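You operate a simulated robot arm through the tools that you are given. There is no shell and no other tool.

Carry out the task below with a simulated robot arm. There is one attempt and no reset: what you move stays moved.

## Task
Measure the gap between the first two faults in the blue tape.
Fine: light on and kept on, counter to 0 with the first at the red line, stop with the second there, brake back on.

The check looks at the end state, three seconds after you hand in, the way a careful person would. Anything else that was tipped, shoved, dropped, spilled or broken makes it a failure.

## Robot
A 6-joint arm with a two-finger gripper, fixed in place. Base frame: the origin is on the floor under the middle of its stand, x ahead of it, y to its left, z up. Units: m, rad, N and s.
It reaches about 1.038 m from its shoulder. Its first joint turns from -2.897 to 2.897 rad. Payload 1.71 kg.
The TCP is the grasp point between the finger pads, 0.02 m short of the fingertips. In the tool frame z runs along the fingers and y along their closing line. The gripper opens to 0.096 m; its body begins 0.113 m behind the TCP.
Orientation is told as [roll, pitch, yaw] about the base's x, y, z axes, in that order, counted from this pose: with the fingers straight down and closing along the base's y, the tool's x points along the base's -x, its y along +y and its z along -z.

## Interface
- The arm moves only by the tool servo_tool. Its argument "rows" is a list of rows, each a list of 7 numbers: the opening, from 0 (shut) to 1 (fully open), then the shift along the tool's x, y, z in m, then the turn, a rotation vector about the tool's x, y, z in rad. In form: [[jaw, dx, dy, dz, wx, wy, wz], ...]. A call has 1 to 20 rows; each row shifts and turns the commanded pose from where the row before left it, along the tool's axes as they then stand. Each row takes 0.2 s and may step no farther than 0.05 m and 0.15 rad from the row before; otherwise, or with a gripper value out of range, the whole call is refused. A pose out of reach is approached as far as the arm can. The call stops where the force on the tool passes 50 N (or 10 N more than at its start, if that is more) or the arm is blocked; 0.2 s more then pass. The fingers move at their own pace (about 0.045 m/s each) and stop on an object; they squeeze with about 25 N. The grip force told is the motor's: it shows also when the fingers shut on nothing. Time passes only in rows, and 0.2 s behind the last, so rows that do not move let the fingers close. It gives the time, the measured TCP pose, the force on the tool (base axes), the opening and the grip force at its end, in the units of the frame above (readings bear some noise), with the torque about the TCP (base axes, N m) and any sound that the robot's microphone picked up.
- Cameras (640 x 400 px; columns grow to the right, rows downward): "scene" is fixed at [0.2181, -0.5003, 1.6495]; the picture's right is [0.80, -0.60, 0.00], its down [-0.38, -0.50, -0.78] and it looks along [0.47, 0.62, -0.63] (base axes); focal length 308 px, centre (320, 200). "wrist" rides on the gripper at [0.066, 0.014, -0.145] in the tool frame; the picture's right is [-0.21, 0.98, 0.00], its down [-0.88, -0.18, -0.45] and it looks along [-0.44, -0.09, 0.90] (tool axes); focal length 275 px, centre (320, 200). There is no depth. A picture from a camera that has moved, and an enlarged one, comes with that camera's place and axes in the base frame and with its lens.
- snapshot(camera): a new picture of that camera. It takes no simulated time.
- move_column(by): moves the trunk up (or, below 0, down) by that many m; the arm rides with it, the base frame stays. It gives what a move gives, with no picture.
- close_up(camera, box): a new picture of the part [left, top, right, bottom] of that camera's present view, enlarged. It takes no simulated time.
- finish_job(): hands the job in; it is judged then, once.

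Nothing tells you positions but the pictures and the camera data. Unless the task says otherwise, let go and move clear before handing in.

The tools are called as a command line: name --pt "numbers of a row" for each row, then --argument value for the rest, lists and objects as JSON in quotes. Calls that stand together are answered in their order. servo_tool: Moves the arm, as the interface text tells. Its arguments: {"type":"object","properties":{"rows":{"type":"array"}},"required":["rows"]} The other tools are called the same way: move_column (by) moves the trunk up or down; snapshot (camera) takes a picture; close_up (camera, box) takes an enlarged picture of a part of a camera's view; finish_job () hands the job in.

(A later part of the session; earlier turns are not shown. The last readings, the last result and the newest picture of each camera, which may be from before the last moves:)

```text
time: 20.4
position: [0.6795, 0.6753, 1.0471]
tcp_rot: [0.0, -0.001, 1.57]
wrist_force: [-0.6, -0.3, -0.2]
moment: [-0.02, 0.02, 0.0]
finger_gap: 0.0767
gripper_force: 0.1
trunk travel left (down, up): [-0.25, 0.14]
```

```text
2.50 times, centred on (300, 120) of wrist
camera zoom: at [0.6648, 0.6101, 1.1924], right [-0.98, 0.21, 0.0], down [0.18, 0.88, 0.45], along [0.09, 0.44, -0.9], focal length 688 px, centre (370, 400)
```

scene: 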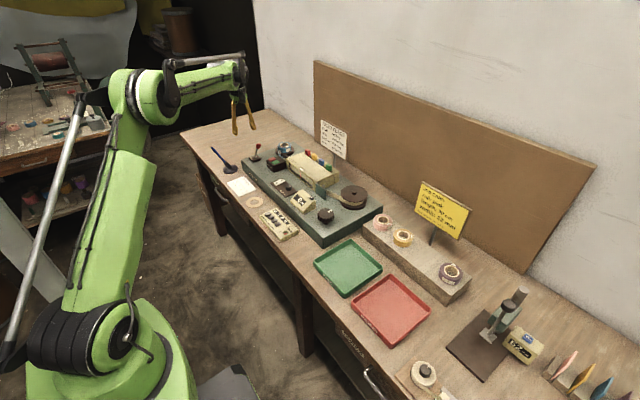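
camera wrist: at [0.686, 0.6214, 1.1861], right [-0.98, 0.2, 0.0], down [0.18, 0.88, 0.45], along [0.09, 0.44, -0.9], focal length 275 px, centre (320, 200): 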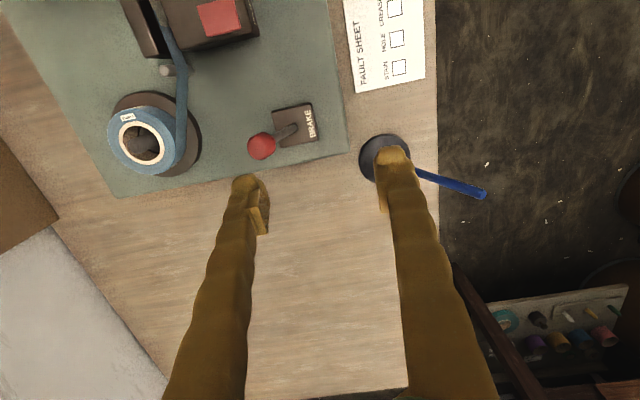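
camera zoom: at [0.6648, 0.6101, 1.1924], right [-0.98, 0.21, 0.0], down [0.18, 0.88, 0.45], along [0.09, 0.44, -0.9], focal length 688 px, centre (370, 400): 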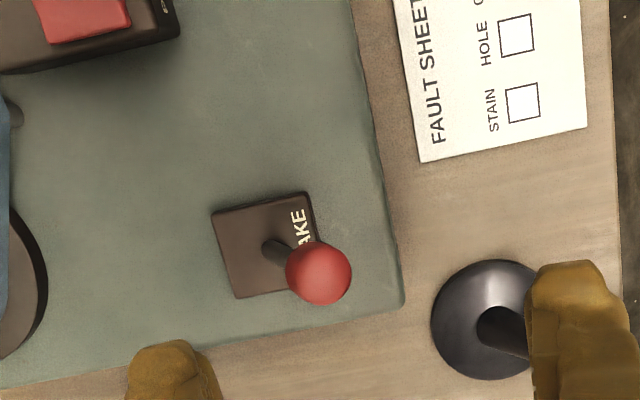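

Brake lever now stays pulled toward the robot. Next I'll turn the gripper back to yaw 0 and travel to above the big winding knob at about [0.726,0.135].

servo_tool --pt "0.9 0 0 0 0 0 0.1428" --pt "0.9 0 0 0 0 0 0.1428" --pt "0.9 0 0 0 0 0 0.1428" --pt "0.9 0 0 0 0 0 0.1428" --pt "0.9 0 0 0 0 0 0.1428" --pt "0.9 0 0 0 0 0 0.1428" --pt "0.9 0 0 0 0 0 0.1428" --pt "0.9 0 0 0 0 0 0.1428" --pt "0.9 0 0 0 0 0 0.1428" --pt "0.9 0 0 0 0 0 0.1428" --pt "0.9 0 0 0 0 0 0.1428"

servo_tool --pt "1 0 -0.049 0 0 0 0" --pt "1 0 -0.049 0 0 0 0" --pt "1 0 -0.049 0 0 0 0" --pt "1 0 -0.049 0 0 0 0" --pt "1 0 -0.049 0 0 0 0" --pt "1 -0.005 -0.049 0 0 0 0" --pt "1 -0.01 -0.048 0 0 0 0" --pt "1 -0.01 -0.048 0 0 0 0" --pt "1 -0.01 -0.048 0 0 0 0" --pt "1 -0.01 -0.048 0 0 0 0" --pt "1 0 -0.048 0 0 0 0" --pt "1 0 0 0 0 0 0"

snapshot --camera "wrist"

close_up --camera "scene" --box '[260, 130, 390, 240]'

```text
time: 22.8
position: [0.6792, 0.6769, 1.0476]
tcp_rot: [-0.002, -0.002, -0.003]
wrist_force: [-0.1, 0.1, -0.4]
moment: [-0.01, 0.02, 0.02]
finger_gap: 0.0863
gripper_force: 0.1
trunk travel left (down, up): [-0.25, 0.14]
```

```text
time: 25.4
position: [0.7278, 0.1403, 1.049]
tcp_rot: [0.002, -0.001, -0.001]
wrist_force: [-0.4, 0.5, 0.2]
moment: [0.06, -0.03, -0.02]
finger_gap: 0.0959
gripper_force: 0.2
trunk travel left (down, up): [-0.25, 0.14]
```

```text
taken
camera wrist: at [0.6617, 0.1547, 1.194], right [0.21, 0.98, 0.0], down [0.88, -0.18, 0.45], along [0.44, -0.09, -0.9], focal length 275 px, centre (320, 200)
```

wrist: 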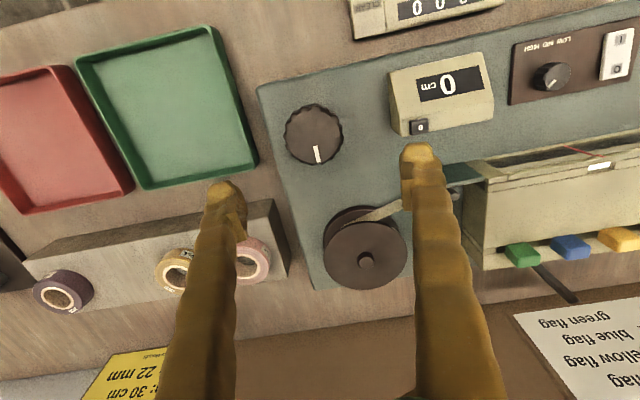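

```text
3.64 times, centred on (325, 185) of scene
camera zoom: at [0.2181, -0.5003, 1.6495], right [0.8, -0.6, 0.0], down [-0.38, -0.5, -0.78], along [0.47, 0.62, -0.63], focal length 1122 px, centre (302, 254)
```

zoom: 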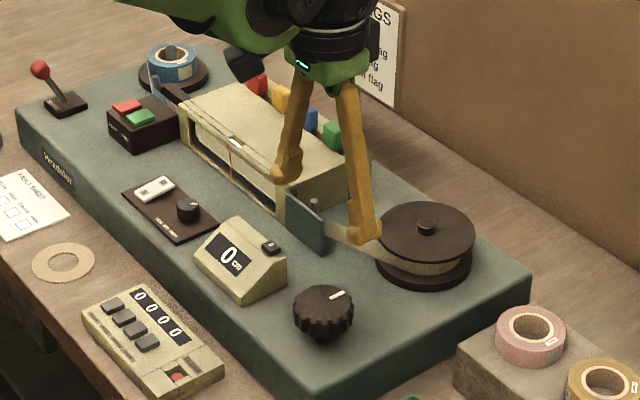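

close_up --camera "wrist" --box '[260, 80, 380, 190]'

close_up --camera "scene" --box '[305, 190, 345, 230]'

```text
3.64 times, centred on (320, 135) of wrist
camera zoom: at [0.6617, 0.1547, 1.194], right [0.21, 0.98, 0.0], down [0.88, -0.18, 0.45], along [0.44, -0.09, -0.9], focal length 1001 px, centre (320, 436)
```

zoom: 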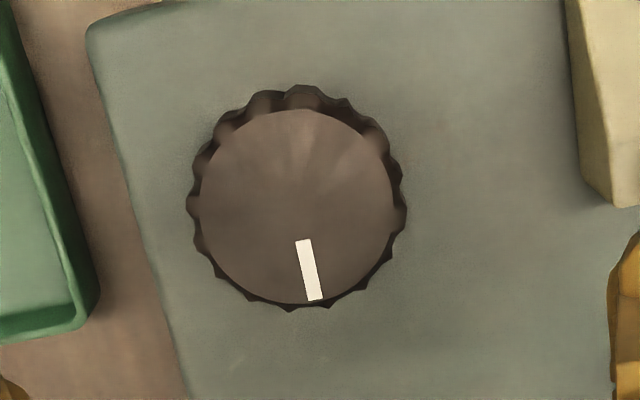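

```text
10.00 times, centred on (325, 210) of scene
camera zoom: at [0.2181, -0.5003, 1.6495], right [0.8, -0.6, 0.0], down [-0.38, -0.5, -0.78], along [0.47, 0.62, -0.63], focal length 3085 px, centre (270, 100)
```

zoom: 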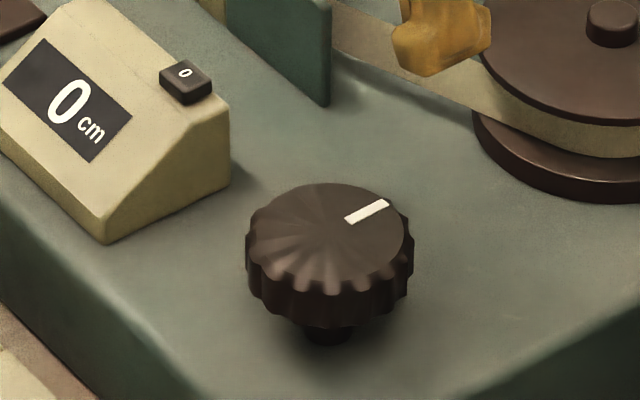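

Knob centre is about [0.7235,0.136], top z≈0.93, ~5.8 cm wide. I'll centre the open jaws over it and lower around the rim.

servo_tool --pt "0.9 0.0043 -0.0046 0.03 0 0 0" --pt "0.9 0 0 0.04 0 0 0" --pt "0.9 0 0 0.03 0 0 0" --pt "0.9 0 0 0 0 0 0"

close_up --camera "wrist" --box '[200, 80, 440, 230]'

close_up --camera "scene" --box '[280, 150, 380, 240]'

```text
time: 26.4
position: [0.7197, 0.1381, 0.9498]
tcp_rot: [0.0, 0.0, -0.001]
wrist_force: [-0.3, 0.7, 0.0]
moment: [-0.06, 0.02, -0.02]
finger_gap: 0.0865
gripper_force: 0.1
trunk travel left (down, up): [-0.25, 0.14]
```

```text
2.67 times, centred on (320, 155) of wrist
camera zoom: at [0.6532, 0.1524, 1.0941], right [0.21, 0.98, 0.0], down [0.88, -0.18, 0.44], along [0.44, -0.09, -0.9], focal length 734 px, centre (320, 320)
```

zoom: 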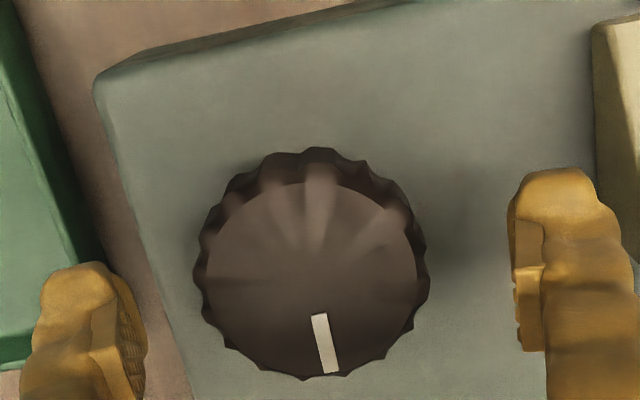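

```text
4.44 times, centred on (330, 195) of scene
camera zoom: at [0.2181, -0.5003, 1.6495], right [0.8, -0.6, 0.0], down [-0.38, -0.5, -0.78], along [0.47, 0.62, -0.63], focal length 1371 px, centre (276, 222)
```

zoom: 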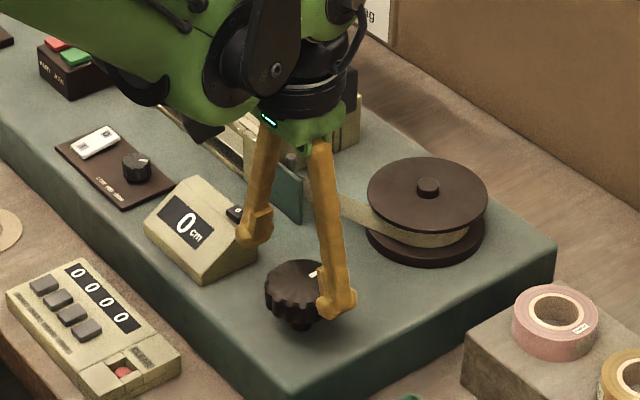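

Centred within ~2 mm; a small correction, lower to grip height and close on the knob.

servo_tool --pt "0.9 -0.002 -0.002 0.012 0 0 0" --pt "0.9 0 0 0.012 0 0 0" --pt "0 0 0 0 0 0 0" --pt "0 0 0 0 0 0 0" --pt "0 0 0 0 0 0 0" --pt "0 0 0 0 0 0 0"

close_up --camera "wrist" --box '[200, 80, 440, 230]'

close_up --camera "scene" --box '[280, 150, 380, 240]'

```text
time: 27.8
position: [0.7227, 0.1346, 0.9234]
tcp_rot: [-0.001, 0.0, -0.002]
wrist_force: [-4.2, -26.3, -1.5]
moment: [-0.15, -0.02, -0.15]
finger_gap: 0.0582
gripper_force: 34.5
trunk travel left (down, up): [-0.25, 0.14]
```

```text
2.67 times, centred on (320, 155) of wrist
camera zoom: at [0.6561, 0.1493, 1.0687], right [0.21, 0.98, 0.0], down [0.88, -0.19, 0.44], along [0.44, -0.09, -0.9], focal length 734 px, centre (320, 320)
```

zoom: 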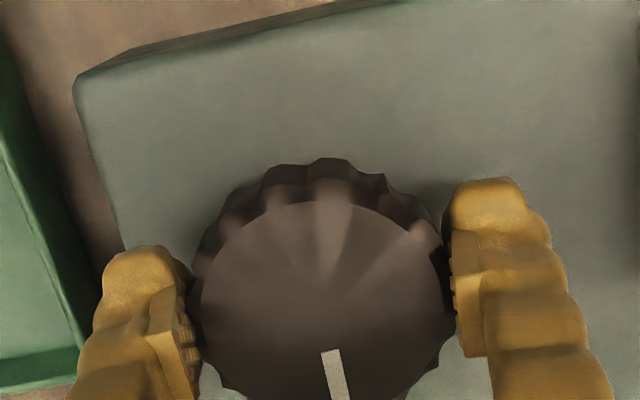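

```text
4.44 times, centred on (330, 195) of scene
camera zoom: at [0.2181, -0.5003, 1.6495], right [0.8, -0.6, 0.0], down [-0.38, -0.5, -0.78], along [0.47, 0.62, -0.63], focal length 1371 px, centre (276, 222)
```

zoom: 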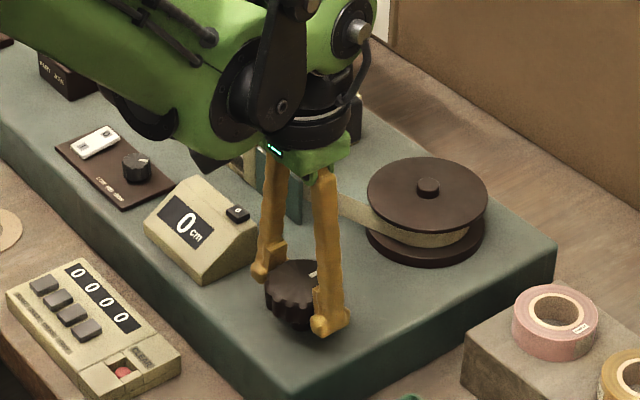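

The grip is slightly off-centre (−26 N sideways), so I'll nudge toward −y to balance it.

servo_tool --pt "0 0 -0.001 0 0 0 0" --pt "0 0 0 0 0 0 0"

```text
time: 28.4
position: [0.7222, 0.134, 0.9252]
tcp_rot: [0.002, -0.002, 0.001]
wrist_force: [3.9, -12.7, 13.0]
moment: [0.04, 0.38, -0.14]
finger_gap: 0.0581
gripper_force: 34.6
trunk travel left (down, up): [-0.25, 0.14]
```

servo_tool --pt "0 0 -0.001 0 0 0 0" --pt "0 0 0 0 0 0 0"

```text
time: 29.0
position: [0.7234, 0.1352, 0.9235]
tcp_rot: [0.001, -0.001, -0.001]
wrist_force: [11.0, -0.9, 15.4]
moment: [0.13, -0.14, -0.12]
finger_gap: 0.0583
gripper_force: 34.8
trunk travel left (down, up): [-0.25, 0.14]
```

Balanced. Test turn: +0.4 rad (counter-clockwise seen from above), then check the counter and the tape.

servo_tool --pt "0 0 0 0 0 0 -0.1" --pt "0 0 0 0 0 0 -0.1" --pt "0 0 0 0 0 0 -0.1" --pt "0 0 0 0 0 0 -0.1" --pt "0 0 0 0 0 0 0"

close_up --camera "scene" --box '[280, 150, 380, 240]'

close_up --camera "scene" --box '[240, 135, 310, 185]'

```text
time: 30.2
position: [0.7199, 0.1331, 0.923]
tcp_rot: [-0.001, -0.002, 0.401]
wrist_force: [-0.2, -2.4, 11.8]
moment: [0.03, -0.08, -0.55]
finger_gap: 0.0583
gripper_force: 35.1
trunk travel left (down, up): [-0.25, 0.14]
```

```text
4.44 times, centred on (330, 195) of scene
camera zoom: at [0.2181, -0.5003, 1.6495], right [0.8, -0.6, 0.0], down [-0.38, -0.5, -0.78], along [0.47, 0.62, -0.63], focal length 1371 px, centre (276, 222)
```

zoom: 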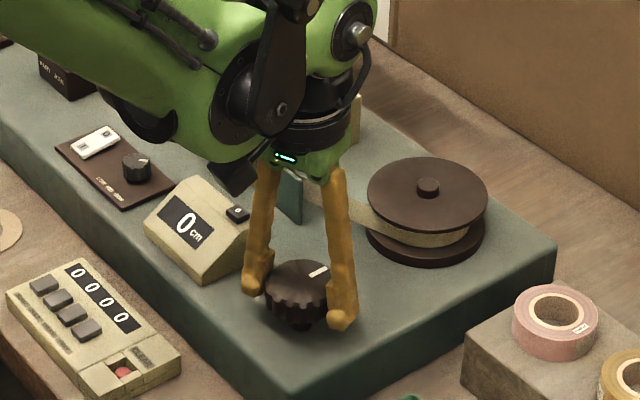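

```text
8.00 times, centred on (275, 160) of scene
camera zoom: at [0.2181, -0.5003, 1.6495], right [0.8, -0.6, 0.0], down [-0.38, -0.5, -0.78], along [0.47, 0.62, -0.63], focal length 2468 px, centre (680, 520)
```

zoom: 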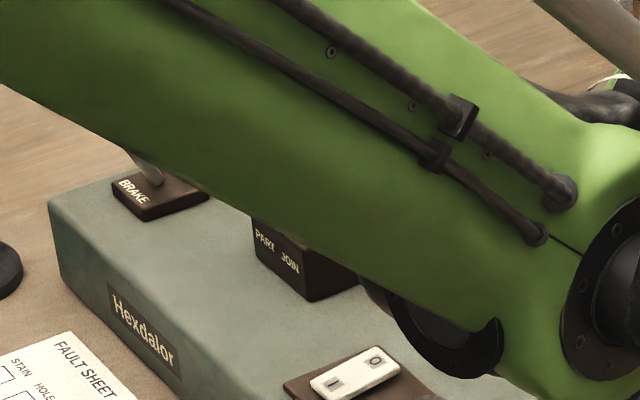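

close_up --camera "wrist" --box '[200, 80, 440, 230]'

close_up --camera "scene" --box '[300, 180, 350, 230]'

```text
2.67 times, centred on (320, 155) of wrist
camera zoom: at [0.6549, 0.121, 1.0677], right [-0.19, 0.98, 0.0], down [0.88, 0.17, 0.45], along [0.44, 0.09, -0.9], focal length 734 px, centre (320, 320)
```

zoom: 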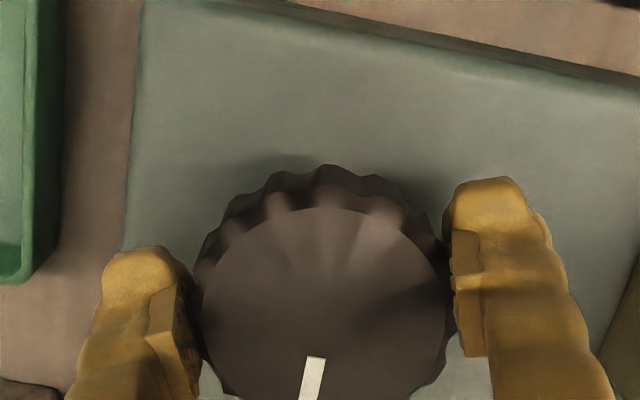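

```text
8.00 times, centred on (325, 205) of scene
camera zoom: at [0.2181, -0.5003, 1.6495], right [0.8, -0.6, 0.0], down [-0.38, -0.5, -0.78], along [0.47, 0.62, -0.63], focal length 2468 px, centre (280, 160)
```

zoom: 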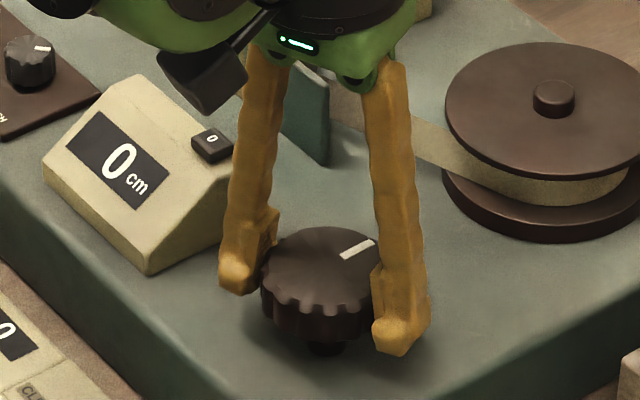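

The knob didn't follow in that direction (pointer stayed put, gripper slipped). Trying the clockwise direction.

servo_tool --pt "0 0 0 0 0 0 0.1" --pt "0 0 0 0 0 0 0.1" --pt "0 0 0 0 0 0 0.1" --pt "0 0 0 0 0 0 0.1" --pt "0 0 0 0 0 0 0"

close_up --camera "wrist" --box '[200, 80, 440, 230]'

close_up --camera "scene" --box '[300, 180, 350, 230]'

```text
time: 31.4
position: [0.7215, 0.1345, 0.9227]
tcp_rot: [0.001, 0.0, 0.0]
wrist_force: [-12.2, 4.1, -8.5]
moment: [0.02, 0.07, 0.05]
finger_gap: 0.0581
gripper_force: 34.7
trunk travel left (down, up): [-0.25, 0.14]
```

```text
2.67 times, centred on (320, 155) of wrist
camera zoom: at [0.655, 0.1492, 1.0678], right [0.21, 0.98, 0.0], down [0.88, -0.19, 0.44], along [0.44, -0.09, -0.9], focal length 734 px, centre (320, 320)
```

zoom: 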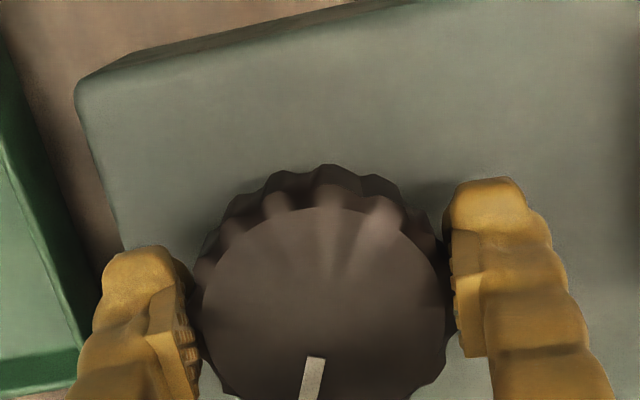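

```text
8.00 times, centred on (325, 205) of scene
camera zoom: at [0.2181, -0.5003, 1.6495], right [0.8, -0.6, 0.0], down [-0.38, -0.5, -0.78], along [0.47, 0.62, -0.63], focal length 2468 px, centre (280, 160)
```

zoom: 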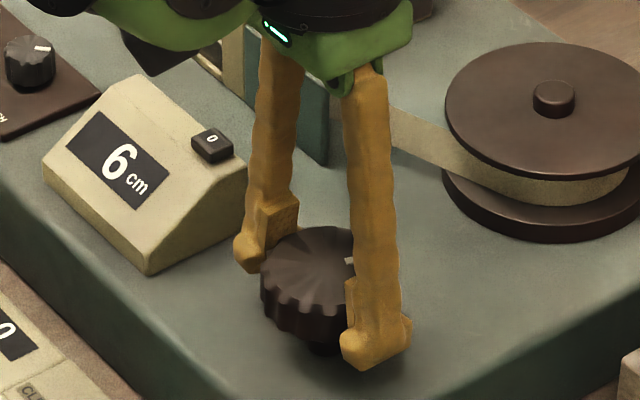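

Clockwise winds forward: 0.4 rad gave 6 cm (about 15 cm/rad), and it can't be rewound, so I must creep up on faults. Checking what can be seen of the window now.

close_up --camera "scene" --box '[255, 135, 335, 200]'

snapshot --camera "wrist"

```text
6.15 times, centred on (295, 168) of scene
camera zoom: at [0.2181, -0.5003, 1.6495], right [0.8, -0.6, 0.0], down [-0.38, -0.5, -0.78], along [0.47, 0.62, -0.63], focal length 1899 px, centre (474, 400)
```

zoom: 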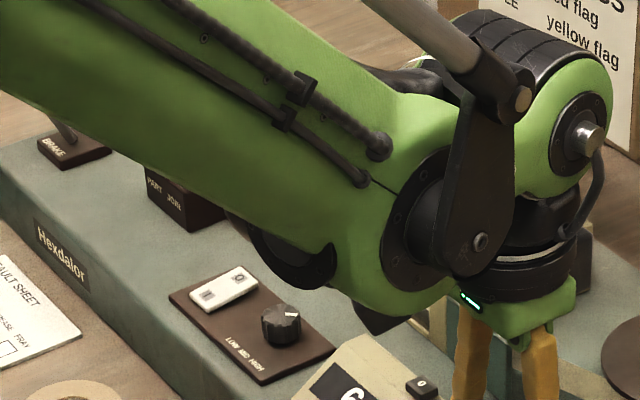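

```text
taken
camera wrist: at [0.655, 0.1492, 1.0678], right [0.21, 0.98, 0.0], down [0.88, -0.19, 0.44], along [0.44, -0.09, -0.9], focal length 275 px, centre (320, 200)
```

wrist: 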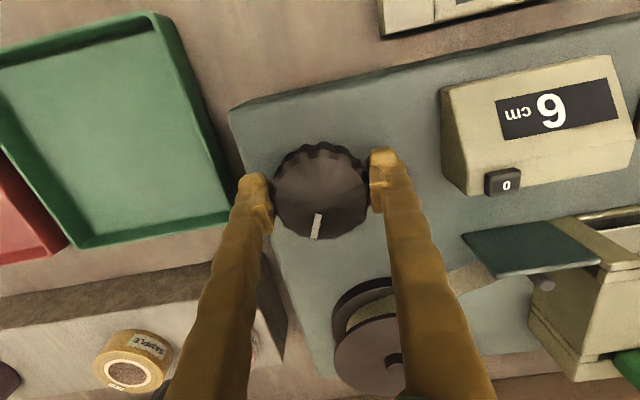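

The arm hides the window from the scene camera while winding. The seam should now be just entering the window's left edge (≈8.5 cm before the red line), so I'll wind ~5 cm more, let go, and go to a viewing pose with the wrist camera square to the red line.

servo_tool --pt "0 0 0 0 0 0 0.083" --pt "0 0 0 0 0 0 0.083" --pt "0 0 0 0 0 0 0.083" --pt "0 0 0 0 0 0 0.083" --pt "0 0 0 0 0 0 0" --pt "0 0 0 0 0 0 0"

snapshot --camera "wrist"

```text
time: 32.8
position: [0.7213, 0.1358, 0.9231]
tcp_rot: [0.0, -0.002, -0.332]
wrist_force: [-2.4, 22.5, 16.1]
moment: [0.11, 0.22, 0.11]
finger_gap: 0.0584
gripper_force: 35.2
trunk travel left (down, up): [-0.25, 0.14]
```

```text
taken
camera wrist: at [0.6632, 0.1708, 1.0679], right [0.51, 0.86, 0.0], down [0.77, -0.46, 0.45], along [0.38, -0.23, -0.9], focal length 275 px, centre (320, 200)
```

wrist: 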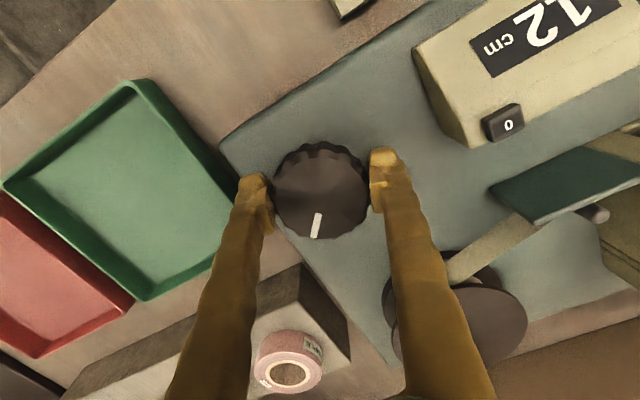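

Counter reads 12 cm (≈16 cm/rad). Letting go, lifting and moving to the viewing pose.

servo_tool --pt "1 0 0 0 0 0 0" --pt "1 0 0 0 0 0 0" --pt "1 0 0 0 0 0 0" --pt "1 0 0 -0.035 0 0 0" --pt "1 0 0 -0.035 0 0 0" --pt "1 0 0 0 0 0 -0.111" --pt "1 0 0 0 0 0 -0.111" --pt "1 0 0 0 0 0 -0.111" --pt "1 0.01 0.044 0 0 0 0" --pt "1 0.01 0.044 0 0 0 0" --pt "1 0.01 0.044 0 0 0 0" --pt "1 0.01 0.044 0 0 0 0" --pt "1 0.01 0.044 0 0 0 0" --pt "1 0.01 0.043 0 0 0 0" --pt "1 0 0 0.01 0 0 0" --pt "1 0 0 0 0 0 0"

snapshot --camera "wrist"

close_up --camera "wrist" --box '[240, 220, 430, 340]'

close_up --camera "scene" --box '[255, 135, 345, 210]'

```text
time: 36.2
position: [0.661, 0.3986, 0.9845]
tcp_rot: [0.0, 0.002, 0.0]
wrist_force: [-0.3, 0.3, -0.1]
moment: [-0.01, 0.06, 0.02]
finger_gap: 0.096
gripper_force: 0.0
trunk travel left (down, up): [-0.25, 0.14]
```

```text
taken
camera wrist: at [0.5945, 0.4122, 1.1292], right [0.21, 0.98, 0.0], down [0.88, -0.18, 0.44], along [0.44, -0.09, -0.9], focal length 275 px, centre (320, 200)
```

wrist: 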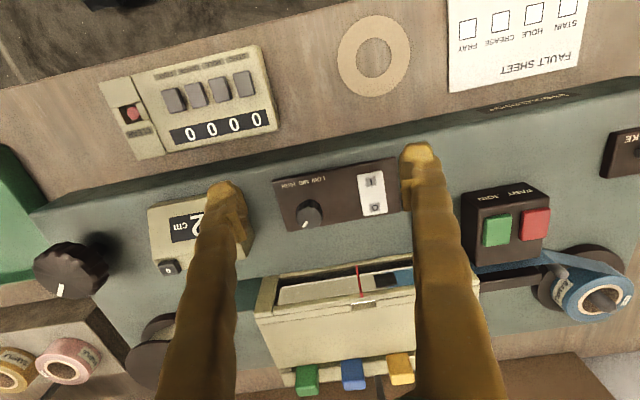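

```text
3.33 times, centred on (335, 280) of wrist
camera zoom: at [0.5945, 0.4122, 1.1292], right [0.21, 0.98, 0.0], down [0.88, -0.18, 0.44], along [0.44, -0.09, -0.9], focal length 918 px, centre (270, -67)
```

zoom: 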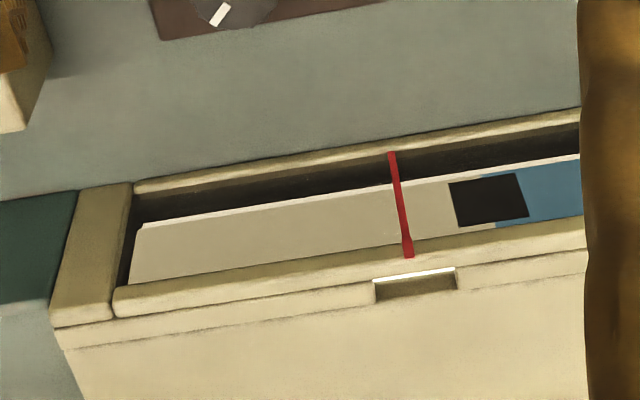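

```text
5.33 times, centred on (300, 172) of scene
camera zoom: at [0.2181, -0.5003, 1.6495], right [0.8, -0.6, 0.0], down [-0.38, -0.5, -0.78], along [0.47, 0.62, -0.63], focal length 1646 px, centre (427, 347)
```

zoom: 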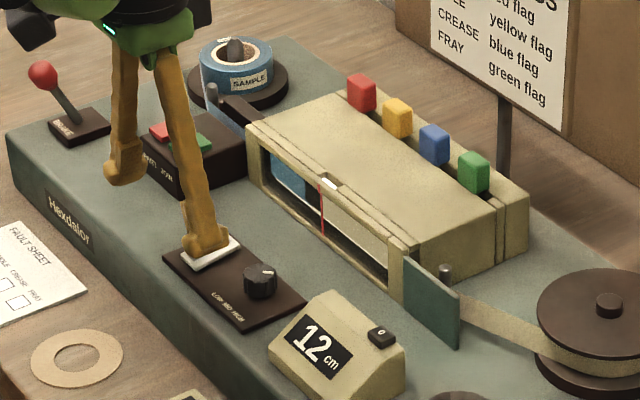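

The splice (black patch) is ~3 cm before the line, with blue tape following. Zooming to check the blue part for faults.

close_up --camera "scene" --box '[292, 155, 324, 182]'

close_up --camera "scene" --box '[280, 135, 310, 165]'

close_up --camera "wrist" --box '[520, 240, 640, 330]'

```text
14.81 times, centred on (308, 168) of scene
camera zoom: at [0.2181, -0.5003, 1.6495], right [0.8, -0.6, 0.0], down [-0.38, -0.5, -0.78], along [0.47, 0.62, -0.63], focal length 4571 px, centre (498, 667)
```

zoom: 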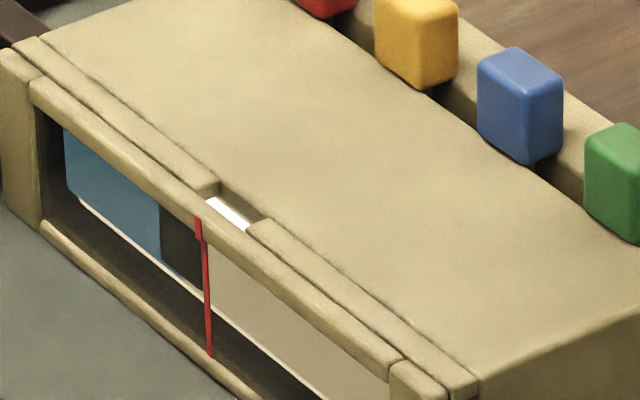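

```text
13.33 times, centred on (295, 150) of scene
camera zoom: at [0.2181, -0.5003, 1.6495], right [0.8, -0.6, 0.0], down [-0.38, -0.5, -0.78], along [0.47, 0.62, -0.63], focal length 4114 px, centre (653, 867)
```

zoom: 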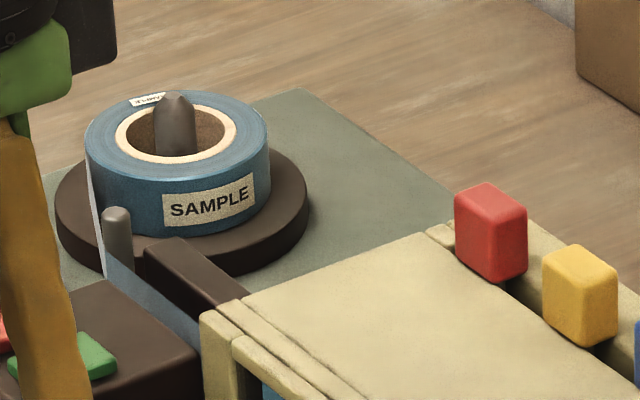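

```text
4.44 times, centred on (580, 285) of wrist
camera zoom: at [0.5945, 0.4122, 1.1292], right [0.21, 0.98, 0.0], down [0.88, -0.18, 0.44], along [0.44, -0.09, -0.9], focal length 1224 px, centre (-836, -178)
```

zoom: 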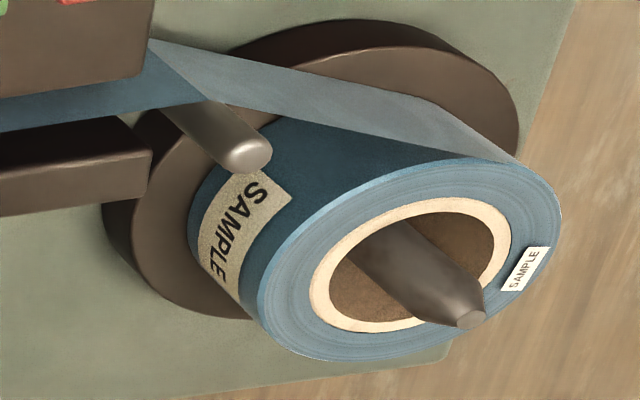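

No faults in the visible blue yet (seam ~3 cm before the line, clear to the window edge ~8 cm). I'll return to the knob and grip again.

servo_tool --pt "1 -0.01017 -0.04397 -0.002 0 0 0" --pt "1 -0.01017 -0.04397 -0.002 0 0 0" --pt "1 -0.01017 -0.04397 -0.002 0 0 0" --pt "1 -0.01017 -0.04397 0 0 0 0" --pt "1 -0.01017 -0.04397 0 0 0 0" --pt "1 -0.01017 -0.04397 0 0 0 0" --pt "1 0 0 0 0 0 0" --pt "1 0 0 0.035 0 0 0" --pt "1 0 0 0.032 0 0 0" --pt "1 0 0 0 0 0 0" --pt "0 0 0 0 0 0 0" --pt "0 0 0 0 0 0 0" --pt "0 0 0 0 0 0 0"

snapshot --camera "wrist"

```text
time: 39.0
position: [0.7221, 0.1345, 0.9231]
tcp_rot: [0.003, -0.002, 0.003]
wrist_force: [3.3, 29.5, 9.4]
moment: [0.23, 0.05, 0.08]
finger_gap: 0.059
gripper_force: 26.1
trunk travel left (down, up): [-0.25, 0.14]
```

```text
taken
camera wrist: at [0.6557, 0.1486, 1.0673], right [0.2, 0.98, 0.0], down [0.88, -0.18, 0.45], along [0.44, -0.09, -0.9], focal length 275 px, centre (320, 200)
```

wrist: 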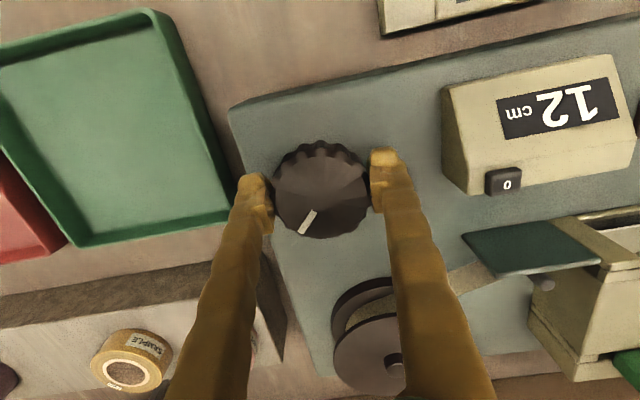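

servo_tool --pt "0 0 0.002 0 0 0 0" --pt "0 0 0 0 0 0 0" --pt "0 0 0 0 0 0 0.074" --pt "0 0 0 0 0 0 0.074" --pt "0 0 0 0 0 0 0.074" --pt "0 0 0 0 0 0 0.074" --pt "0 0 0 0 0 0 0.074" --pt "0 0 0 0 0 0 0"

snapshot --camera "wrist"

```text
time: 40.8
position: [0.7226, 0.1359, 0.9228]
tcp_rot: [0.001, -0.002, -0.37]
wrist_force: [-4.4, 13.3, 34.9]
moment: [-0.01, -0.25, 0.02]
finger_gap: 0.0586
gripper_force: 35.0
trunk travel left (down, up): [-0.25, 0.14]
```

```text
taken
camera wrist: at [0.6653, 0.173, 1.0671], right [0.55, 0.84, 0.0], down [0.75, -0.49, 0.45], along [0.37, -0.24, -0.89], focal length 275 px, centre (320, 200)
```

wrist: 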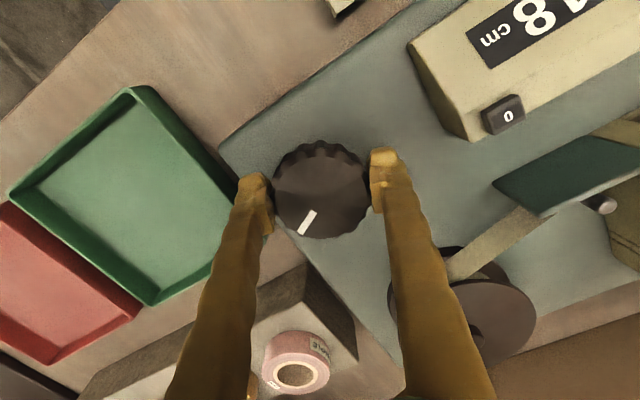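

Counter reads 18. Letting go and going back to look.

servo_tool --pt "1 0 0 0 0 0 0" --pt "1 0 0 0 0 0 0" --pt "1 0 0 0 0 0 0" --pt "1 0 0 -0.035 0 0 0" --pt "1 0 0 -0.035 0 0 0" --pt "1 0 0 0 0 0 -0.1233" --pt "1 0 0 0 0 0 -0.1233" --pt "1 0 0 0 0 0 -0.1233" --pt "1 0.0088 0.0405 0 0 0 0" --pt "1 0.0088 0.0405 0 0 0 0" --pt "1 0.0088 0.0405 0 0 0 0" --pt "1 0.0088 0.0405 0 0 0 0" --pt "1 0.0088 0.0405 0 0 0 0" --pt "1 0.0088 0.0405 0 0 0 0" --pt "1 0.0088 0.0405 0.01 0 0 0" --pt "1 0 0 0 0 0 0"

close_up --camera "wrist" --box '[230, 220, 430, 340]'

close_up --camera "scene" --box '[288, 155, 320, 182]'

```text
time: 44.2
position: [0.6608, 0.4197, 0.9802]
tcp_rot: [-0.001, 0.0, 0.0]
wrist_force: [-0.3, -0.5, -0.1]
moment: [-0.06, -0.02, -0.06]
finger_gap: 0.096
gripper_force: 0.0
trunk travel left (down, up): [-0.25, 0.14]
```

```text
3.20 times, centred on (330, 280) of wrist
camera zoom: at [0.594, 0.4336, 1.1251], right [0.21, 0.98, 0.0], down [0.88, -0.18, 0.45], along [0.44, -0.09, -0.9], focal length 881 px, centre (288, -56)
```

zoom: 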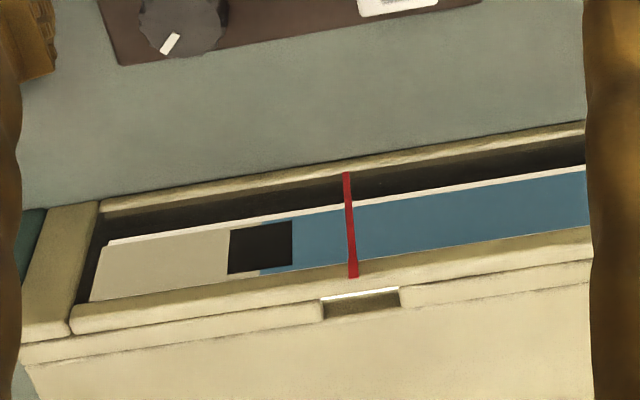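

```text
14.81 times, centred on (304, 168) of scene
camera zoom: at [0.2181, -0.5003, 1.6495], right [0.8, -0.6, 0.0], down [-0.38, -0.5, -0.78], along [0.47, 0.62, -0.63], focal length 4571 px, centre (557, 667)
```

zoom: 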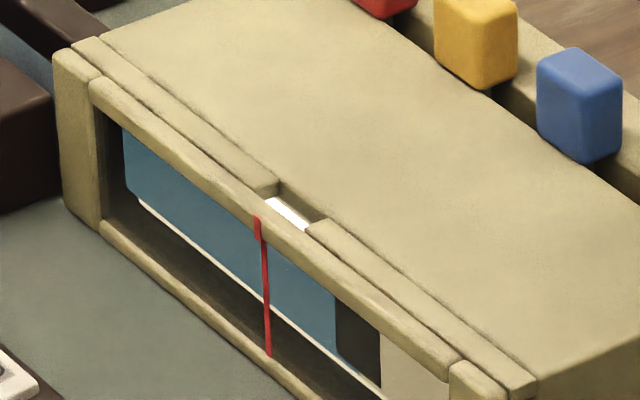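

No fault visible yet. I'll zoom more finely to be sure nothing subtle is hidden on the blue tape.

close_up --camera "wrist" --box '[330, 260, 415, 310]'

close_up --camera "wrist" --box '[290, 265, 350, 310]'

close_up --camera "wrist" --box '[260, 190, 400, 260]'

```text
7.53 times, centred on (372, 285) of wrist
camera zoom: at [0.594, 0.4336, 1.1251], right [0.21, 0.98, 0.0], down [0.88, -0.18, 0.45], along [0.44, -0.09, -0.9], focal length 2073 px, centre (-75, -440)
```

zoom: 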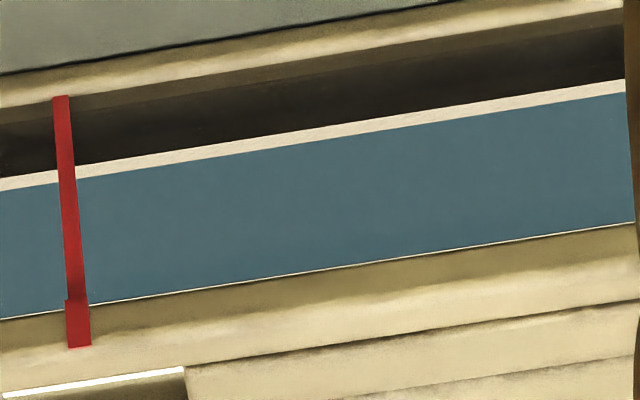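

```text
8.89 times, centred on (320, 288) of wrist
camera zoom: at [0.594, 0.4336, 1.1251], right [0.21, 0.98, 0.0], down [0.88, -0.18, 0.45], along [0.44, -0.09, -0.9], focal length 2447 px, centre (320, -578)
```

zoom: 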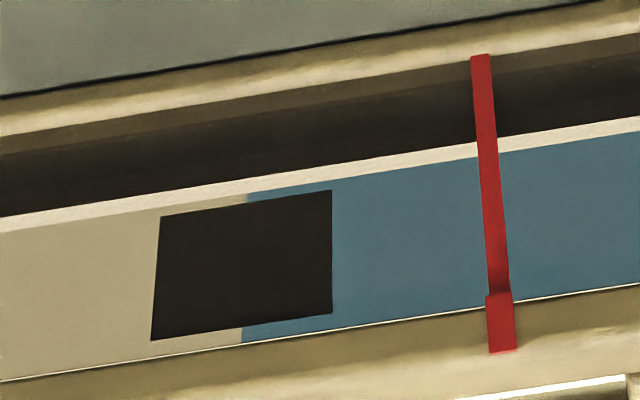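

```text
4.57 times, centred on (330, 225) of wrist
camera zoom: at [0.594, 0.4336, 1.1251], right [0.21, 0.98, 0.0], down [0.88, -0.18, 0.45], along [0.44, -0.09, -0.9], focal length 1258 px, centre (274, 86)
```

zoom: 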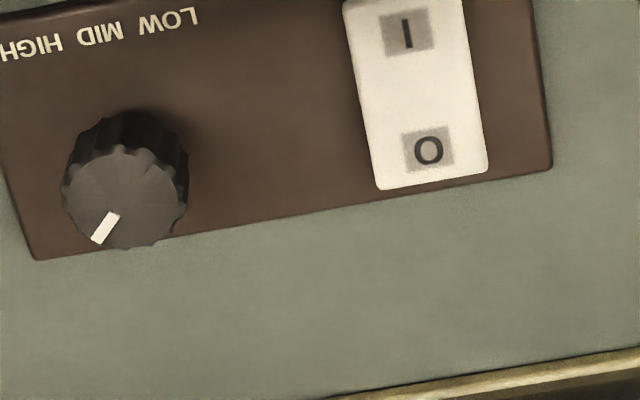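

Nothing so far; the visible blue is clear ~7.7 cm upstream. Back to the knob, grip and wind ~7 cm (0.43 rad).

servo_tool --pt "1 -0.00879 -0.0406 -0.005 0 0 0" --pt "1 -0.00879 -0.0406 -0.005 0 0 0" --pt "1 -0.00879 -0.0406 0 0 0 0" --pt "1 -0.00879 -0.0406 0 0 0 0" --pt "1 -0.00879 -0.0406 0 0 0 0" --pt "1 -0.00879 -0.0406 0 0 0 0" --pt "1 -0.00879 -0.0406 0 0 0 0" --pt "1 0 0 0 0 0 0" --pt "1 0 0 0.035 0 0 0" --pt "1 0 0 0.03 0 0 0" --pt "1 0 0 0 0 0 0" --pt "0 0 0 0 0 0 0" --pt "0 0 0 0 0 0 0" --pt "0 0 0 0 0 0 0"

```text
time: 47.2
position: [0.7226, 0.1349, 0.9236]
tcp_rot: [-0.001, 0.0, 0.003]
wrist_force: [-0.3, 6.0, 1.6]
moment: [0.13, 0.02, 0.04]
finger_gap: 0.0581
gripper_force: 25.5
trunk travel left (down, up): [-0.25, 0.14]
```

servo_tool --pt "0 0 0 0 0 0 0" --pt "0 0 0 0 0 0 0.086" --pt "0 0 0 0 0 0 0.086" --pt "0 0 0 0 0 0 0.086" --pt "0 0 0 0 0 0 0.086" --pt "0 0 0 0 0 0 0.086" --pt "0 0 0 0 0 0 0"

snapshot --camera "wrist"

```text
time: 48.8
position: [0.7236, 0.1344, 0.9264]
tcp_rot: [0.0, 0.0, -0.431]
wrist_force: [1.7, 12.7, -14.8]
moment: [-0.1, 0.06, 0.02]
finger_gap: 0.0575
gripper_force: 35.2
trunk travel left (down, up): [-0.25, 0.14]
```

```text
taken
camera wrist: at [0.669, 0.1759, 1.0703], right [0.6, 0.8, 0.0], down [0.72, -0.53, 0.44], along [0.36, -0.26, -0.9], focal length 275 px, centre (320, 200)
```

wrist: 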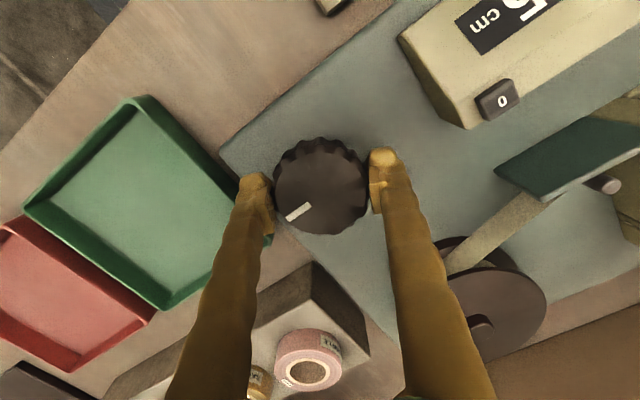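

Counter reads 25. Releasing and going back to look.

servo_tool --pt "1 0 0 0 0 0 0" --pt "1 0 0 0 0 0 0" --pt "1 0 0 0 0 0 0" --pt "1 0 0 -0.035 0 0 0" --pt "1 0 0 -0.03 0 0 0" --pt "1 0 0 0 0 0 -0.1437" --pt "1 0 0 0 0 0 -0.1437" --pt "1 0 0 0 0 0 -0.1437" --pt "1 0.0088 0.0405 0 0 0 0" --pt "1 0.0088 0.0405 0 0 0 0" --pt "1 0.0088 0.0405 0 0 0 0" --pt "1 0.0088 0.0405 0 0 0 0" --pt "1 0.0088 0.0405 0 0 0 0" --pt "1 0.0088 0.0405 0 0 0 0" --pt "1 0.0088 0.0405 0.01 0 0 0" --pt "1 0 0 0 0 0 0"

close_up --camera "wrist" --box '[230, 220, 430, 340]'

close_up --camera "scene" --box '[288, 155, 320, 182]'

close_up --camera "wrist" --box '[330, 260, 415, 310]'

```text
time: 52.2
position: [0.6599, 0.4192, 0.9779]
tcp_rot: [0.0, 0.001, -0.001]
wrist_force: [0.0, 0.6, 0.1]
moment: [-0.04, -0.01, 0.01]
finger_gap: 0.0962
gripper_force: 0.0
trunk travel left (down, up): [-0.25, 0.14]
```

```text
3.20 times, centred on (330, 280) of wrist
camera zoom: at [0.5937, 0.4337, 1.1217], right [0.21, 0.98, 0.0], down [0.88, -0.18, 0.45], along [0.44, -0.09, -0.9], focal length 881 px, centre (288, -56)
```

zoom: 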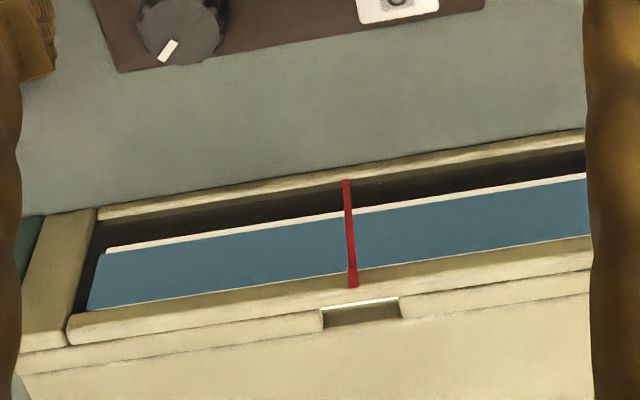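

```text
14.81 times, centred on (304, 168) of scene
camera zoom: at [0.2181, -0.5003, 1.6495], right [0.8, -0.6, 0.0], down [-0.38, -0.5, -0.78], along [0.47, 0.62, -0.63], focal length 4571 px, centre (557, 667)
```

zoom: 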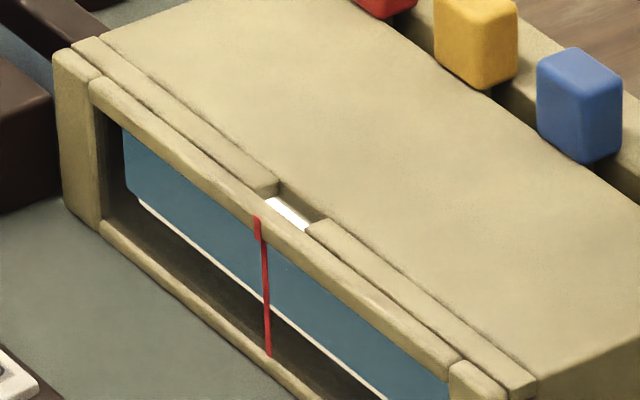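

```text
7.53 times, centred on (372, 285) of wrist
camera zoom: at [0.5937, 0.4337, 1.1217], right [0.21, 0.98, 0.0], down [0.88, -0.18, 0.45], along [0.44, -0.09, -0.9], focal length 2073 px, centre (-75, -440)
```

zoom: 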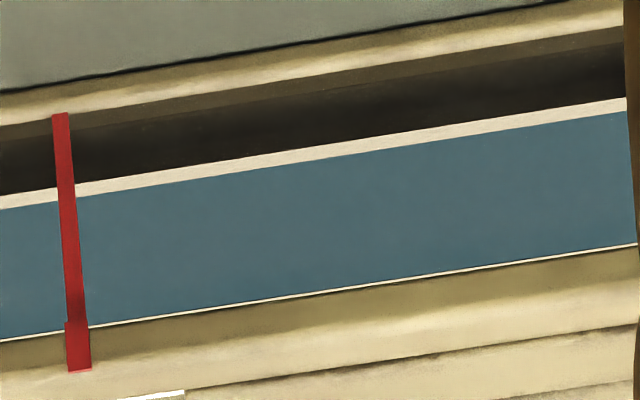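

close_up --camera "wrist" --box '[255, 270, 345, 325]'

close_up --camera "wrist" --box '[520, 240, 640, 330]'

```text
7.11 times, centred on (300, 298) of wrist
camera zoom: at [0.5937, 0.4337, 1.1217], right [0.21, 0.98, 0.0], down [0.88, -0.18, 0.45], along [0.44, -0.09, -0.9], focal length 1958 px, centre (462, -493)
```

zoom: 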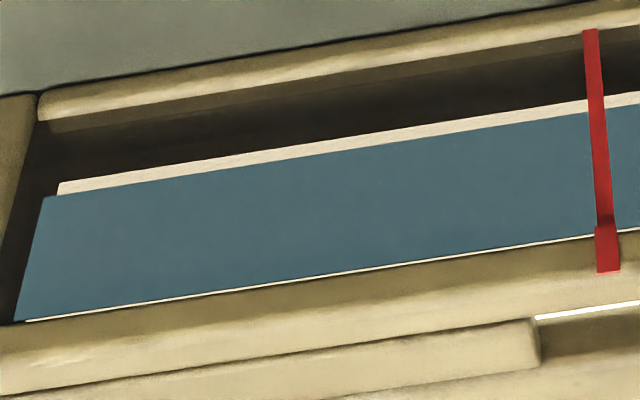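

```text
4.44 times, centred on (580, 285) of wrist
camera zoom: at [0.5937, 0.4337, 1.1217], right [0.21, 0.98, 0.0], down [0.88, -0.18, 0.45], along [0.44, -0.09, -0.9], focal length 1224 px, centre (-836, -178)
```

zoom: 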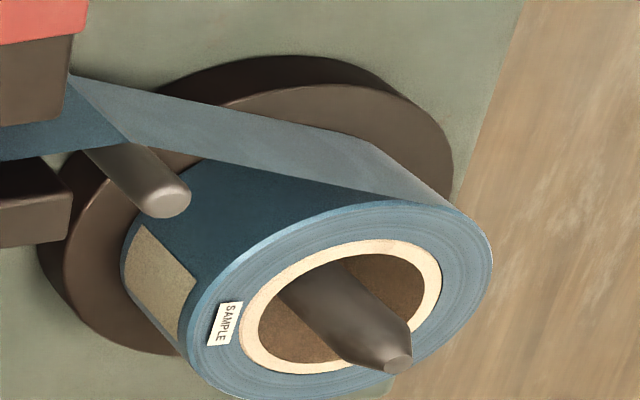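

Still clean. Winding another 7 cm.

servo_tool --pt "1 -0.00893 -0.04053 -0.006 0 0 0" --pt "1 -0.00893 -0.04053 -0.006 0 0 0" --pt "1 -0.00893 -0.04053 0 0 0 0" --pt "1 -0.00893 -0.04053 0 0 0 0" --pt "1 -0.00893 -0.04053 0 0 0 0" --pt "1 -0.00893 -0.04053 0 0 0 0" --pt "1 -0.00893 -0.04053 0 0 0 0" --pt "1 0 0 0 0 0 0" --pt "1 0 0 0.035 0 0 0" --pt "1 0 0 0.03 0 0 0" --pt "1 0 0 0 0 0 0" --pt "0 0 0 0 0 0 0" --pt "0 0 0 0 0 0 0" --pt "0 0 0 0 0 0 0" --pt "0 0 0 0 0 0 0"

servo_tool --pt "0 0 0 0 0 0 0.086" --pt "0 0 0 0 0 0 0.086" --pt "0 0 0 0 0 0 0.086" --pt "0 0 0 0 0 0 0.086" --pt "0 0 0 0 0 0 0.086" --pt "0 0 0 0 0 0 0"

snapshot --camera "wrist"

```text
time: 55.4
position: [0.7214, 0.136, 0.9297]
tcp_rot: [-0.001, 0.0, 0.001]
wrist_force: [-1.4, -8.8, -0.4]
moment: [-0.24, -0.02, -0.03]
finger_gap: 0.0567
gripper_force: 34.9
trunk travel left (down, up): [-0.25, 0.14]
```

```text
time: 56.8
position: [0.7232, 0.1365, 0.929]
tcp_rot: [0.002, 0.0, -0.429]
wrist_force: [-16.3, 15.3, 10.9]
moment: [0.35, 0.18, 0.05]
finger_gap: 0.0562
gripper_force: 35.4
trunk travel left (down, up): [-0.25, 0.14]
```

```text
taken
camera wrist: at [0.6678, 0.1761, 1.0743], right [0.59, 0.8, 0.0], down [0.72, -0.53, 0.45], along [0.36, -0.26, -0.9], focal length 275 px, centre (320, 200)
```

wrist: 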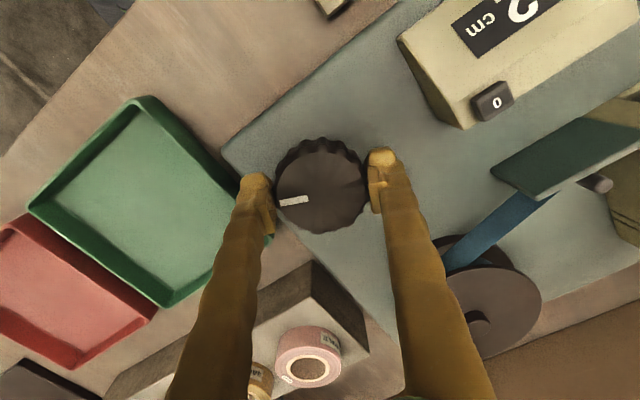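

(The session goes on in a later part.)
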